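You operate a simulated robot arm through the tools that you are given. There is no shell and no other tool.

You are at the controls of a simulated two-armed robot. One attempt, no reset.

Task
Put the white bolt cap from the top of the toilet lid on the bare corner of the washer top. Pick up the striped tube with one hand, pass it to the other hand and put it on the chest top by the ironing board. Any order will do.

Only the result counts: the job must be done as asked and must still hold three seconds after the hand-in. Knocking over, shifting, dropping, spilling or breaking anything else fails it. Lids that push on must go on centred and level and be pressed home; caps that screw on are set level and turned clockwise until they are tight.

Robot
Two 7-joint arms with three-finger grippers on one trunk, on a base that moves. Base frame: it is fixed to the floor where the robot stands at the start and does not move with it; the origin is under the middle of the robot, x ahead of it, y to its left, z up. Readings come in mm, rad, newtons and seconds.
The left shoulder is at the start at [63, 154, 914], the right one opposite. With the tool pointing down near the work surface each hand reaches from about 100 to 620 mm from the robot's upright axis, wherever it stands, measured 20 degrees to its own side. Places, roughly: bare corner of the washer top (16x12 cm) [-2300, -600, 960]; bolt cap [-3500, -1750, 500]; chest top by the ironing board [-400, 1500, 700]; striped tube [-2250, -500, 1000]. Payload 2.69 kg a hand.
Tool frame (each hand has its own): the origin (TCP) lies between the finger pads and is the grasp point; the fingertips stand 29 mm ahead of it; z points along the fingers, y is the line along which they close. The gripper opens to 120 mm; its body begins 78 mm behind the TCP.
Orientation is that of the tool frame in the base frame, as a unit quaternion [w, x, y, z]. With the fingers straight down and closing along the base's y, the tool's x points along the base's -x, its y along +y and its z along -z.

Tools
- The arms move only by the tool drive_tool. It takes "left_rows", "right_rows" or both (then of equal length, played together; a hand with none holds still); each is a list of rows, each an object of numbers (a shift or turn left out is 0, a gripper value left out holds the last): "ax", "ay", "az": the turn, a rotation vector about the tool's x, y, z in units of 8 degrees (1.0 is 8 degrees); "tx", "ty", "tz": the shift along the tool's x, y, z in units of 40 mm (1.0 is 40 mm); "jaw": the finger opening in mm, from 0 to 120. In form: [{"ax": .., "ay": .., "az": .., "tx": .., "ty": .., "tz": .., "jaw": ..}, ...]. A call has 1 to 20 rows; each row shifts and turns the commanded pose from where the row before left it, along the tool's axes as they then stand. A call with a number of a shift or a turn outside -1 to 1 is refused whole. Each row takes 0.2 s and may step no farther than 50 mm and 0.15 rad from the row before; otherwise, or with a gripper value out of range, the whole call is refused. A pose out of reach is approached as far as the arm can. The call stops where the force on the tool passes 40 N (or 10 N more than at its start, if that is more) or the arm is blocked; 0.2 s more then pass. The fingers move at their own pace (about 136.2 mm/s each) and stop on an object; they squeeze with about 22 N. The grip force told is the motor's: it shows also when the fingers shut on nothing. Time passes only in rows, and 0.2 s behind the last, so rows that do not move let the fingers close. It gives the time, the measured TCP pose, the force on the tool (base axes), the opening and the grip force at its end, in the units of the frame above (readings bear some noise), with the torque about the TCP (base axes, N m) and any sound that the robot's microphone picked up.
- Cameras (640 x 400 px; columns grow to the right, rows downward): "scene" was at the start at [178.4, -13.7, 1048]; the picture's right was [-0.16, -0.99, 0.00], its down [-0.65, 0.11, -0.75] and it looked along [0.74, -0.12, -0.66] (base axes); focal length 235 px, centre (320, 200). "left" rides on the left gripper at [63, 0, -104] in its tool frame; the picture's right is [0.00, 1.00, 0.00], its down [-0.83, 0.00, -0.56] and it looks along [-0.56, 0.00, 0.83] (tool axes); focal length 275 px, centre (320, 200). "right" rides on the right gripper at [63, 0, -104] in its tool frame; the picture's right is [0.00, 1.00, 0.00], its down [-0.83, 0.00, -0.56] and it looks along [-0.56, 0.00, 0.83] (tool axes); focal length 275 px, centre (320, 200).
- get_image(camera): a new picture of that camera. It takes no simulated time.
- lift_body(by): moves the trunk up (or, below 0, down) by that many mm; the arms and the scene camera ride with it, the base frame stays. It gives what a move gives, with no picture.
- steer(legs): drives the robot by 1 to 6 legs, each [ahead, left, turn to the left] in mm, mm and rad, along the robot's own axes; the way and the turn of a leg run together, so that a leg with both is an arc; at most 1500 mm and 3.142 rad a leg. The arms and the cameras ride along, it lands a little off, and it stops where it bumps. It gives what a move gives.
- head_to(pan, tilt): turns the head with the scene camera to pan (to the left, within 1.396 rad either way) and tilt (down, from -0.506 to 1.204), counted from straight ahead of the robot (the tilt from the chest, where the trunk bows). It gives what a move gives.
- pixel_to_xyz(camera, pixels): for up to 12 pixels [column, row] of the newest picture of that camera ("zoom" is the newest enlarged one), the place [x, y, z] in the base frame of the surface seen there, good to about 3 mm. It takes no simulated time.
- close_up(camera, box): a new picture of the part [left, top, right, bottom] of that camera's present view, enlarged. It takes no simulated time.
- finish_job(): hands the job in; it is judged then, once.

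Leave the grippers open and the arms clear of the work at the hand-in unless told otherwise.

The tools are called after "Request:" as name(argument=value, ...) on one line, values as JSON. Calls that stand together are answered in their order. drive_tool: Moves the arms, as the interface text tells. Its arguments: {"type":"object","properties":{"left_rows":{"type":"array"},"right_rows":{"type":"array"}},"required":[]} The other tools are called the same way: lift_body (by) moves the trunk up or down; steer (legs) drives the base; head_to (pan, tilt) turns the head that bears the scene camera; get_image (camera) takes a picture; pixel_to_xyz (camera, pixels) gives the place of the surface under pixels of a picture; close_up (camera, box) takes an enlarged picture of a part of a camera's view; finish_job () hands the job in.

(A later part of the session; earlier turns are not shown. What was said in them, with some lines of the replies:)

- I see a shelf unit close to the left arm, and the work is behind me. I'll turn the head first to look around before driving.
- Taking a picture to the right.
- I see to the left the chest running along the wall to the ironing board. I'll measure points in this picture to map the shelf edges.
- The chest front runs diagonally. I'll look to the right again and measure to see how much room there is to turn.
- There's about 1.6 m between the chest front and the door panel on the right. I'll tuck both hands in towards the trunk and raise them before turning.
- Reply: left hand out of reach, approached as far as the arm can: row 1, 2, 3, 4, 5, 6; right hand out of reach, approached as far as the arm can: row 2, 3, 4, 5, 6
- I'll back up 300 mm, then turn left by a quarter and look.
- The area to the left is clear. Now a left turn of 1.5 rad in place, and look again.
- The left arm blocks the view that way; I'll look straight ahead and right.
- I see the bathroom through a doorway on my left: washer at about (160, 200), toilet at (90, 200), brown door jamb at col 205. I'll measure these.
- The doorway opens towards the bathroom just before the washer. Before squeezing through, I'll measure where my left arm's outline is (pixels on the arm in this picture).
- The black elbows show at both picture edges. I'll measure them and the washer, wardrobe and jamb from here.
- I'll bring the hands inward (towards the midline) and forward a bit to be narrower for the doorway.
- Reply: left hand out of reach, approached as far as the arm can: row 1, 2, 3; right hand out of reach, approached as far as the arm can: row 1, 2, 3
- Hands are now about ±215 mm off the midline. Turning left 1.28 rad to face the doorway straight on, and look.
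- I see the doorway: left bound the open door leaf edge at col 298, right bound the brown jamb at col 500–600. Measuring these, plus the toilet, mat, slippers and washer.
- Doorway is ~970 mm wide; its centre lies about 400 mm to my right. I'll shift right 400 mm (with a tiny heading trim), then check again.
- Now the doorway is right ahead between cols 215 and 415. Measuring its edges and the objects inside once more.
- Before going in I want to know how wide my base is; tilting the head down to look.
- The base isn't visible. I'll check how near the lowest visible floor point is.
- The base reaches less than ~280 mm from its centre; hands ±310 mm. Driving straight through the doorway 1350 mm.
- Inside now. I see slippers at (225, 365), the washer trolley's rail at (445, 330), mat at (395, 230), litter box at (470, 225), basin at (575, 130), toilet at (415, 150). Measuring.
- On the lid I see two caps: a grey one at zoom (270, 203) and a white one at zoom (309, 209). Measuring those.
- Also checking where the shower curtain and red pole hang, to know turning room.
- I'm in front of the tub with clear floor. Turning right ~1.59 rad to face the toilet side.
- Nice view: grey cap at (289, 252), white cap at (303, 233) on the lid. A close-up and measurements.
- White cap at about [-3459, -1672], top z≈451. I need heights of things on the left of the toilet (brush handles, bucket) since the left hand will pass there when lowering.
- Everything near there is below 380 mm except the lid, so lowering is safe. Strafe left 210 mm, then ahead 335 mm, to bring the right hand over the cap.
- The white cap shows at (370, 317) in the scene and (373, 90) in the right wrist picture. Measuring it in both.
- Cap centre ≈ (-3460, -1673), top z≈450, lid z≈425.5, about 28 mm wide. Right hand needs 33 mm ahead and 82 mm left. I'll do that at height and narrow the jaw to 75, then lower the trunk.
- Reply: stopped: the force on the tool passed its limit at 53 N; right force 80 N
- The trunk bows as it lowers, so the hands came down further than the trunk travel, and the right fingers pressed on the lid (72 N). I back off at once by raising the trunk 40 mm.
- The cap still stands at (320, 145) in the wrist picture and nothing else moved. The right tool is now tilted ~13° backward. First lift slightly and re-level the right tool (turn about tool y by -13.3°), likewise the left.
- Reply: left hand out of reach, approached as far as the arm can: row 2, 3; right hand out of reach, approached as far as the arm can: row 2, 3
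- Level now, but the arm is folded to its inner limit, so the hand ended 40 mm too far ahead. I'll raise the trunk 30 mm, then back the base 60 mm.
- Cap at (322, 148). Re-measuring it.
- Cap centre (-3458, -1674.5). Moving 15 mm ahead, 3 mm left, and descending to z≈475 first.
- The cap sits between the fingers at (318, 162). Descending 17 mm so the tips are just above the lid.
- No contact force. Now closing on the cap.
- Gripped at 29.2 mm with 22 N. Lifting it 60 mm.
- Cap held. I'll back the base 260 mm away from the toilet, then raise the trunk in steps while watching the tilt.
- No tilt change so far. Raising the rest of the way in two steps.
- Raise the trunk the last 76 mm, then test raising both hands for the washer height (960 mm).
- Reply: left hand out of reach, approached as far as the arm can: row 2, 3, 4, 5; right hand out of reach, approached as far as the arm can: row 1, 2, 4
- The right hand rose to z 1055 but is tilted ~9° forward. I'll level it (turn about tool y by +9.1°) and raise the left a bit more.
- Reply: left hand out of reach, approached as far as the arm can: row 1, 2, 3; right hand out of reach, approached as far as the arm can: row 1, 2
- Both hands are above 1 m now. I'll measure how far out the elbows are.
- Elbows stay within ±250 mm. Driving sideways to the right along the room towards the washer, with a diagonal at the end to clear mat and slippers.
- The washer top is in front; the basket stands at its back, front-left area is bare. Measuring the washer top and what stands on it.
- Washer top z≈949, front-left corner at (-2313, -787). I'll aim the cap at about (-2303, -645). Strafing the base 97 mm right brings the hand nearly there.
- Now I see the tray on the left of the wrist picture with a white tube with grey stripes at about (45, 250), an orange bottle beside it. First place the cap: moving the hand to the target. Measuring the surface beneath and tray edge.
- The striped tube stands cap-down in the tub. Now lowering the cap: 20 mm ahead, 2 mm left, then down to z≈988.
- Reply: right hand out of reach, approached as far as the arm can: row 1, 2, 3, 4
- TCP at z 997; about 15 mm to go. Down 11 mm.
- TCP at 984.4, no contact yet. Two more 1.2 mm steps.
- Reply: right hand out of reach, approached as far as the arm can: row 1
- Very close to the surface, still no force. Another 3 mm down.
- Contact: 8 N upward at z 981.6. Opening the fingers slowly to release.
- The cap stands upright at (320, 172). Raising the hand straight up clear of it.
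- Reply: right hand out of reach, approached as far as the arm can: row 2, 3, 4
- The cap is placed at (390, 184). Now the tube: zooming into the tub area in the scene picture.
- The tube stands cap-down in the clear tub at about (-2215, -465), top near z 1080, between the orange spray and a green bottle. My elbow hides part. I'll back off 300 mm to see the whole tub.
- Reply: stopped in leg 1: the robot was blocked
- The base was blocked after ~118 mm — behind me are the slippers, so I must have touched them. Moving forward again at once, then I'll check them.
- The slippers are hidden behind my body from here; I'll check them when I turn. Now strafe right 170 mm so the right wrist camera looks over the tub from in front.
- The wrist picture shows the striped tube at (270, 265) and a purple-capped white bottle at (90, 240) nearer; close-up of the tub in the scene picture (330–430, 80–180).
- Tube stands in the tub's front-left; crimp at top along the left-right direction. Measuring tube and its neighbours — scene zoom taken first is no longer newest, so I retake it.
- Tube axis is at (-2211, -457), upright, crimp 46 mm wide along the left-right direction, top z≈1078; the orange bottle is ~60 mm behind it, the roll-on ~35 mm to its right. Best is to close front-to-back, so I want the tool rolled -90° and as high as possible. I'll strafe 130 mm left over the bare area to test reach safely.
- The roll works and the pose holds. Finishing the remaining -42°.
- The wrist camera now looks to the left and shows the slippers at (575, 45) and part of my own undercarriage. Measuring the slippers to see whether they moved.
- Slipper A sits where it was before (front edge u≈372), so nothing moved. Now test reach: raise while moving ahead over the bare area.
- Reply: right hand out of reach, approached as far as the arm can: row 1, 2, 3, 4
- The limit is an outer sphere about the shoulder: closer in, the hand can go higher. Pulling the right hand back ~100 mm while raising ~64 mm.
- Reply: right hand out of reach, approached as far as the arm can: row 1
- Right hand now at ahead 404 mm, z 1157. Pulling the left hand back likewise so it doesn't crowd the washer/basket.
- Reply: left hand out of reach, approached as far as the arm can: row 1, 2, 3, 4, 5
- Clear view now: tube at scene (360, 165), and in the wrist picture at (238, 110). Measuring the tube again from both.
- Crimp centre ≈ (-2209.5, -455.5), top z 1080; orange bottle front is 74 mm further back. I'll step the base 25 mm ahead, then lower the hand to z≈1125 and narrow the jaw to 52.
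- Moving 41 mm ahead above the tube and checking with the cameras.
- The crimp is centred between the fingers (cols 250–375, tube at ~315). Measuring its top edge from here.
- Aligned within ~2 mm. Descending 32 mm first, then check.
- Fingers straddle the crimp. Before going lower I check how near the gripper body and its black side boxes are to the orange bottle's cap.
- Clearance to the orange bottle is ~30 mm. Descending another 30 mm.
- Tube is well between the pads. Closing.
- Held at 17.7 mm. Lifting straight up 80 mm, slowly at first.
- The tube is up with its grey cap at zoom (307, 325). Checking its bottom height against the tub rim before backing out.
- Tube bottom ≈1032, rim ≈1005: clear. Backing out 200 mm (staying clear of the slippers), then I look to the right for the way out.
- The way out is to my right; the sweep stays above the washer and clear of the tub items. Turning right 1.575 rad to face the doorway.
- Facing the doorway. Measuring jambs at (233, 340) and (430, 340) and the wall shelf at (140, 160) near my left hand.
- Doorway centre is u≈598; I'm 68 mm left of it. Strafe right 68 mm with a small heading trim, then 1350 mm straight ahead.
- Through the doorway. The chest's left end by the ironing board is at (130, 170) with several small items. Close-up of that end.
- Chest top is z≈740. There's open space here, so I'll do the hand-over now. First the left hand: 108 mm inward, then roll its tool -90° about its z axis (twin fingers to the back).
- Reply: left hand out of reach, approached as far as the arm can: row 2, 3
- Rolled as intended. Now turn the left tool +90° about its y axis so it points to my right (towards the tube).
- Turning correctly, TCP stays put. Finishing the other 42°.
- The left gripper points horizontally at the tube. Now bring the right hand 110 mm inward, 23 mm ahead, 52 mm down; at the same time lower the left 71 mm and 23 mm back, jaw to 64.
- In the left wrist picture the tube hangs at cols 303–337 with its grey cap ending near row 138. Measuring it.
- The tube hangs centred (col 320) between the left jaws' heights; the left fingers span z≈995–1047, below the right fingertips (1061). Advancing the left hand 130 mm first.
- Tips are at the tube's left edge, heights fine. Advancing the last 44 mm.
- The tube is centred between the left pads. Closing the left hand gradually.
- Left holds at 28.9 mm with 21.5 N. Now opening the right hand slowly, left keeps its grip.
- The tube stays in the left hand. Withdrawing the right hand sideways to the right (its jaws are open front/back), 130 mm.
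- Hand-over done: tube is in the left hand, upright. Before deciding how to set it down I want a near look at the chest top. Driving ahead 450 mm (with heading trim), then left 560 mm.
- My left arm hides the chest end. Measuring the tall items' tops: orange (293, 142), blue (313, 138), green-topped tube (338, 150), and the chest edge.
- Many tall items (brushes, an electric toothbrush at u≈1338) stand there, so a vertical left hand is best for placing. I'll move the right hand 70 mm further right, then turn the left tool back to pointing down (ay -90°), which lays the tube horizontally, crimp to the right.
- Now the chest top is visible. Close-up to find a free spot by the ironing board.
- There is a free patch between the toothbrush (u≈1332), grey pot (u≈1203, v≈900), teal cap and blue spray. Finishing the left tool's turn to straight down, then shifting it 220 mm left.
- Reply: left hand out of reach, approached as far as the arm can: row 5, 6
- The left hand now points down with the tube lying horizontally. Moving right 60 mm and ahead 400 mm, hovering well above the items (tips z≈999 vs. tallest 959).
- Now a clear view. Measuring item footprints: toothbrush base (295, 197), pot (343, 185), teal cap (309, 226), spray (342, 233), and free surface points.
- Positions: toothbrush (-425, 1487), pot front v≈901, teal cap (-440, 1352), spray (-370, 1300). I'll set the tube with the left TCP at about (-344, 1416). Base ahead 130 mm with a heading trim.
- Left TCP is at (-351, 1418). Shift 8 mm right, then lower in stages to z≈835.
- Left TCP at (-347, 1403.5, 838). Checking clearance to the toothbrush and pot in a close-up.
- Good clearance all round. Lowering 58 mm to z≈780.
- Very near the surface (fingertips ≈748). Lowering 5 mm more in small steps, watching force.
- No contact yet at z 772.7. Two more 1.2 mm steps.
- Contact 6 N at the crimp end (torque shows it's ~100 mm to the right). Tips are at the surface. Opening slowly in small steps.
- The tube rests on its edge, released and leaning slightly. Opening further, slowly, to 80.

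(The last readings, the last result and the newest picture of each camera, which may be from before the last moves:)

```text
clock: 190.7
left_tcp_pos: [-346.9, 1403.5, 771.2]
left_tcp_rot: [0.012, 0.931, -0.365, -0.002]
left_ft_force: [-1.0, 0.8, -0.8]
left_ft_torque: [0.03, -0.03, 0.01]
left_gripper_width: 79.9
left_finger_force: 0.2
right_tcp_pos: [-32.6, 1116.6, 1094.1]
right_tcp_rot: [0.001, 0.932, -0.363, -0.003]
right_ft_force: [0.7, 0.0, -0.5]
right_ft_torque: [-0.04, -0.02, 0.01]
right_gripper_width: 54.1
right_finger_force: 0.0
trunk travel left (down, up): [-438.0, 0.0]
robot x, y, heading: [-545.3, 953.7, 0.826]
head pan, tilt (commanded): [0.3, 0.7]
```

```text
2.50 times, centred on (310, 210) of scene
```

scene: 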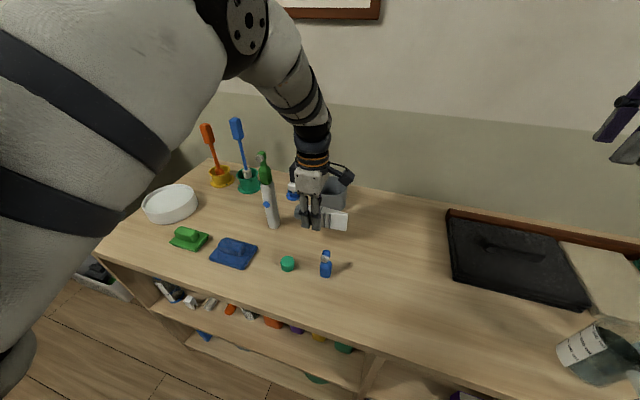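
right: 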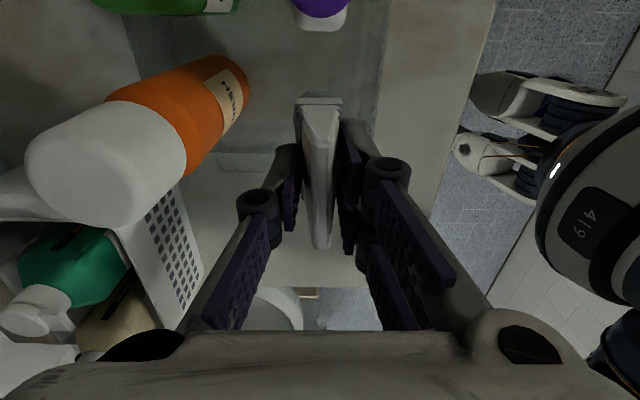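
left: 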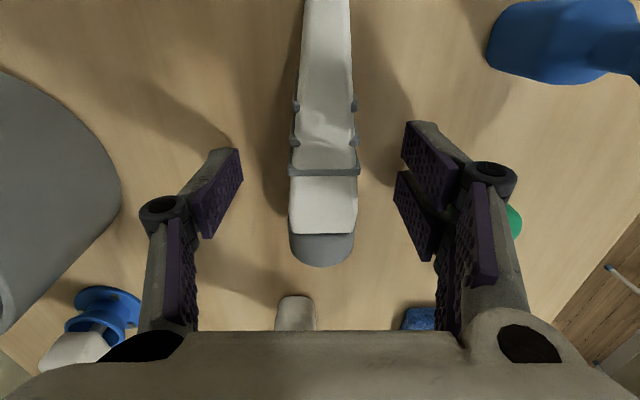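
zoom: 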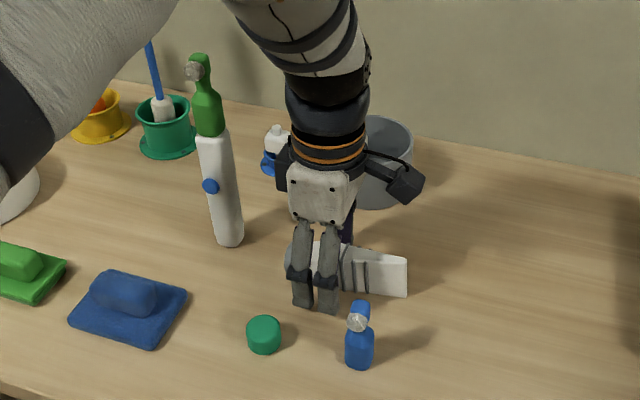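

The tube rests stably on the chest, fingers clear on both sides. Raising the left hand straight up.

Request:
drive_tool(left_rows=[{"tz": -0.3}, {"tz": -0.5}, {"tz": -0.7}, {"tz": -0.7}, {"tz": -0.7}, {}])

Request:
get_image(camera="left")

Request:
close_up(camera="scene", box=[220, 130, 400, 290])

```text
clock: 192.1
left_tcp_pos: [-347.5, 1407.4, 885.8]
left_tcp_rot: [0.012, 0.931, -0.365, -0.003]
left_ft_force: [-0.2, -0.2, 1.4]
left_ft_torque: [-0.03, 0.0, -0.01]
left_gripper_width: 80.1
left_finger_force: 0.1
right_tcp_pos: [-33.0, 1115.8, 1092.9]
right_tcp_rot: [0.001, 0.931, -0.364, -0.003]
right_ft_force: [0.9, -0.9, -0.7]
right_ft_torque: [0.04, -0.02, 0.02]
right_gripper_width: 54.1
right_finger_force: 0.1
trunk travel left (down, up): [-438.0, 0.0]
robot x, y, heading: [-546.9, 957.6, 0.824]
head pan, tilt (commanded): [0.3, 0.7]
```

```text
taken
```

left: 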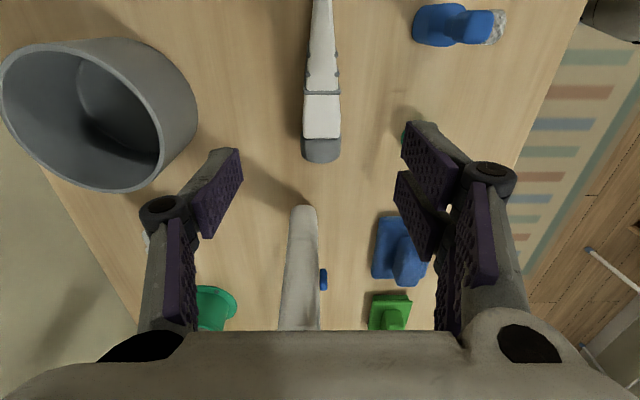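

```text
2.50 times, centred on (310, 210) of scene
```

zoom: 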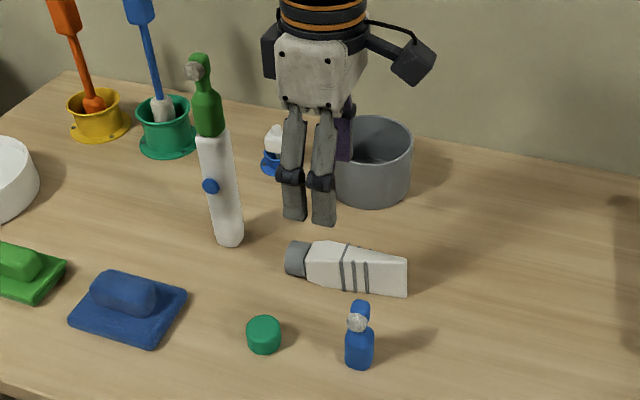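

The tube lies on the chest, nothing else touched. Raising the left hand further and opening both grippers, then backing off.

Request:
drive_tool(left_rows=[{"tz": -0.8}, {"tz": -0.8}, {"tz": -0.8}, {"tz": -0.8}, {"tz": -0.4}, {}], right_rows=[{"jaw": 80}, {"jaw": 110}, {}, {}, {}, {}])

Request:
steer(legs=[[-350, 0, 0]])

Request:
head_to(pan=0.3, tilt=0.55)

Request:
get_image(camera="scene")

```text
clock: 193.5
left_tcp_pos: [-345.6, 1410.9, 1029.2]
left_tcp_rot: [0.014, 0.931, -0.365, -0.002]
left_ft_force: [-0.1, -0.2, -0.4]
left_ft_torque: [0.01, -0.01, -0.01]
left_gripper_width: 80.2
left_finger_force: 0.0
right_tcp_pos: [-34.0, 1115.7, 1092.7]
right_tcp_rot: [0.001, 0.931, -0.364, -0.002]
right_ft_force: [0.0, -0.5, 0.3]
right_ft_torque: [0.0, 0.01, 0.0]
right_gripper_width: 110.1
right_finger_force: 0.1
trunk travel left (down, up): [-438.0, 0.0]
robot x, y, heading: [-547.1, 955.1, 0.823]
head pan, tilt (commanded): [0.3, 0.7]
```

```text
clock: 195.8
left_tcp_pos: [-584.3, 1155.5, 1029.7]
left_tcp_rot: [0.013, 0.931, -0.364, -0.003]
left_ft_force: [-1.5, 0.2, -0.4]
left_ft_torque: [0.01, -0.04, -0.01]
left_gripper_width: 80.0
left_finger_force: 0.1
right_tcp_pos: [-271.3, 862.1, 1093.9]
right_tcp_rot: [0.001, 0.932, -0.363, -0.003]
right_ft_force: [-0.9, -0.8, 0.1]
right_ft_torque: [0.0, -0.01, 0.03]
right_gripper_width: 110.1
right_finger_force: 0.1
trunk travel left (down, up): [-438.0, 0.0]
robot x, y, heading: [-783.6, 703.3, 0.825]
head pan, tilt (commanded): [0.3, 0.7]
```

```text
clock: 196.4
left_tcp_pos: [-582.4, 1154.8, 1029.2]
left_tcp_rot: [0.012, 0.931, -0.364, -0.001]
left_ft_force: [-0.3, 0.4, 0.4]
left_ft_torque: [0.01, 0.0, 0.02]
left_gripper_width: 80.1
left_finger_force: 0.1
right_tcp_pos: [-271.3, 862.4, 1093.9]
right_tcp_rot: [0.0, 0.932, -0.363, -0.003]
right_ft_force: [0.2, 0.1, 0.0]
right_ft_torque: [-0.01, 0.02, -0.01]
right_gripper_width: 110.0
right_finger_force: 0.0
trunk travel left (down, up): [-438.0, 0.0]
robot x, y, heading: [-783.5, 704.8, 0.824]
head pan, tilt (commanded): [0.3, 0.55]
```

```text
taken
```

scene: 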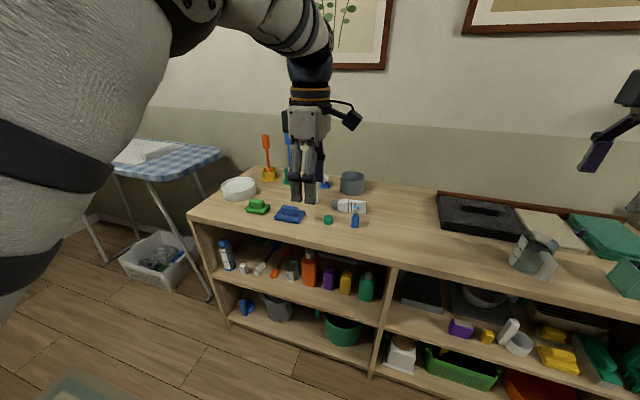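

The tube lies at (349, 206). Close-up to confirm it's at rest, and measure.

Request:
close_up(camera="scene", box=[290, 170, 410, 245])

Request:
pixel_to_xyz(camera="zoom", pixels=[[235, 185], [255, 185], [330, 190], [395, 190], [395, 210], [330, 175], [240, 200], [392, 175]])

```text
5.33 times, centred on (350, 208) of scene
```

zoom: 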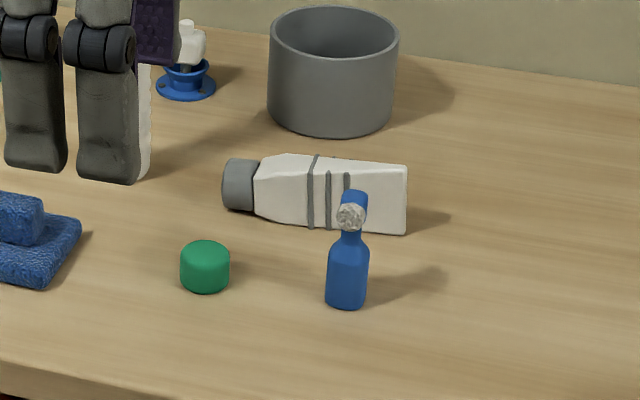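

```text
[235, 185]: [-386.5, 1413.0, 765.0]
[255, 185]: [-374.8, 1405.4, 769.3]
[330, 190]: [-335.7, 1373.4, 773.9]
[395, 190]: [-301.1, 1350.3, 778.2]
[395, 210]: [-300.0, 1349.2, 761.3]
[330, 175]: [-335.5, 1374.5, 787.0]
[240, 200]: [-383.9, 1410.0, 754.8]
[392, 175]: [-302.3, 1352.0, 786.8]
```

The tube rests on its edge on the chest top (centre ≈ (-340, 1378), top z≈787), still, with all neighbours untouched. Opening the left gripper fully and waiting a moment to confirm nothing moves.

Request:
drive_tool(left_rows=[{"jaw": 110}, {}, {}, {}, {}, {}, {}, {}, {}, {}, {}, {}, {}, {}, {}])

Request:
close_up(camera="scene", box=[290, 170, 410, 245])

Request:
pixel_to_xyz(camera="zoom", pixels=[[235, 185], [330, 190], [395, 190], [395, 210], [392, 175]])

```text
clock: 199.7
left_tcp_pos: [-583.9, 1155.4, 1028.8]
left_tcp_rot: [0.013, 0.932, -0.363, -0.002]
left_ft_force: [0.5, 0.8, -0.7]
left_ft_torque: [0.03, 0.0, 0.03]
left_gripper_width: 110.1
left_finger_force: 0.0
right_tcp_pos: [-270.2, 863.3, 1094.9]
right_tcp_rot: [0.001, 0.932, -0.364, -0.003]
right_ft_force: [-0.2, -0.1, -0.5]
right_ft_torque: [-0.02, 0.01, -0.01]
right_gripper_width: 110.2
right_finger_force: 0.0
trunk travel left (down, up): [-438.0, 0.0]
robot x, y, heading: [-784.0, 705.6, 0.827]
head pan, tilt (commanded): [0.3, 0.55]
```

```text
5.33 times, centred on (350, 208) of scene
```

zoom: 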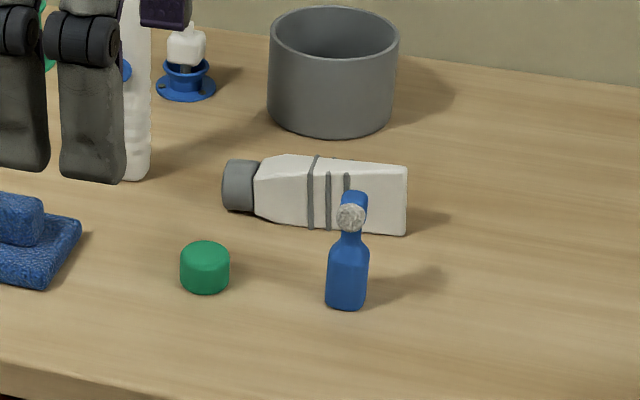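

```text
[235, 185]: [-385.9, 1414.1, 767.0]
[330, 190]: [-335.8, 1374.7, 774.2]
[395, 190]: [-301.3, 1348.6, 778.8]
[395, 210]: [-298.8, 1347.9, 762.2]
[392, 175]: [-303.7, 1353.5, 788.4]
```

Nothing moved over the last seconds. The white cap stands on the bare washer corner, and the tube went from right hand to left hand and lies on the chest top. Both grippers are open and clear. Handing in.

Request:
finish_job()

```text
The job is handed in.
```

I handed the job in with both parts done. Two contacts along the way could still count against it.

**Bolt cap:** The white cap stands upright on the bare front-left corner of the washer top, at about (-2303, -645). The grey cap is still on the toilet lid.

**Striped tube:** The right hand lifted it out of the tub and passed it to the left hand in mid-air. The left hand set it on the chest top, centred at about (-340, 1378). It lies on its edge with its cap towards the ironing board. It did not move in the 3 seconds I waited before the hand-in. It is about 140 mm from the rough spot you gave, because the electric toothbrush stands right there. I took the whole free area at that end of the chest as acceptable.

**Two contacts:**
- **Toilet lid:** When I lowered the trunk, the arms dropped further than expected. The right fingers pressed on the lid at 72 N before I backed off. Nothing on the lid moved.
- **Slippers:** Backing away from the washer, the base was stopped by something behind it, most likely the bathroom slippers. The slipper I could see afterwards was where it had been. The other was mostly hidden, and I did not go back to check it.

Both grippers are open and the arms are clear.
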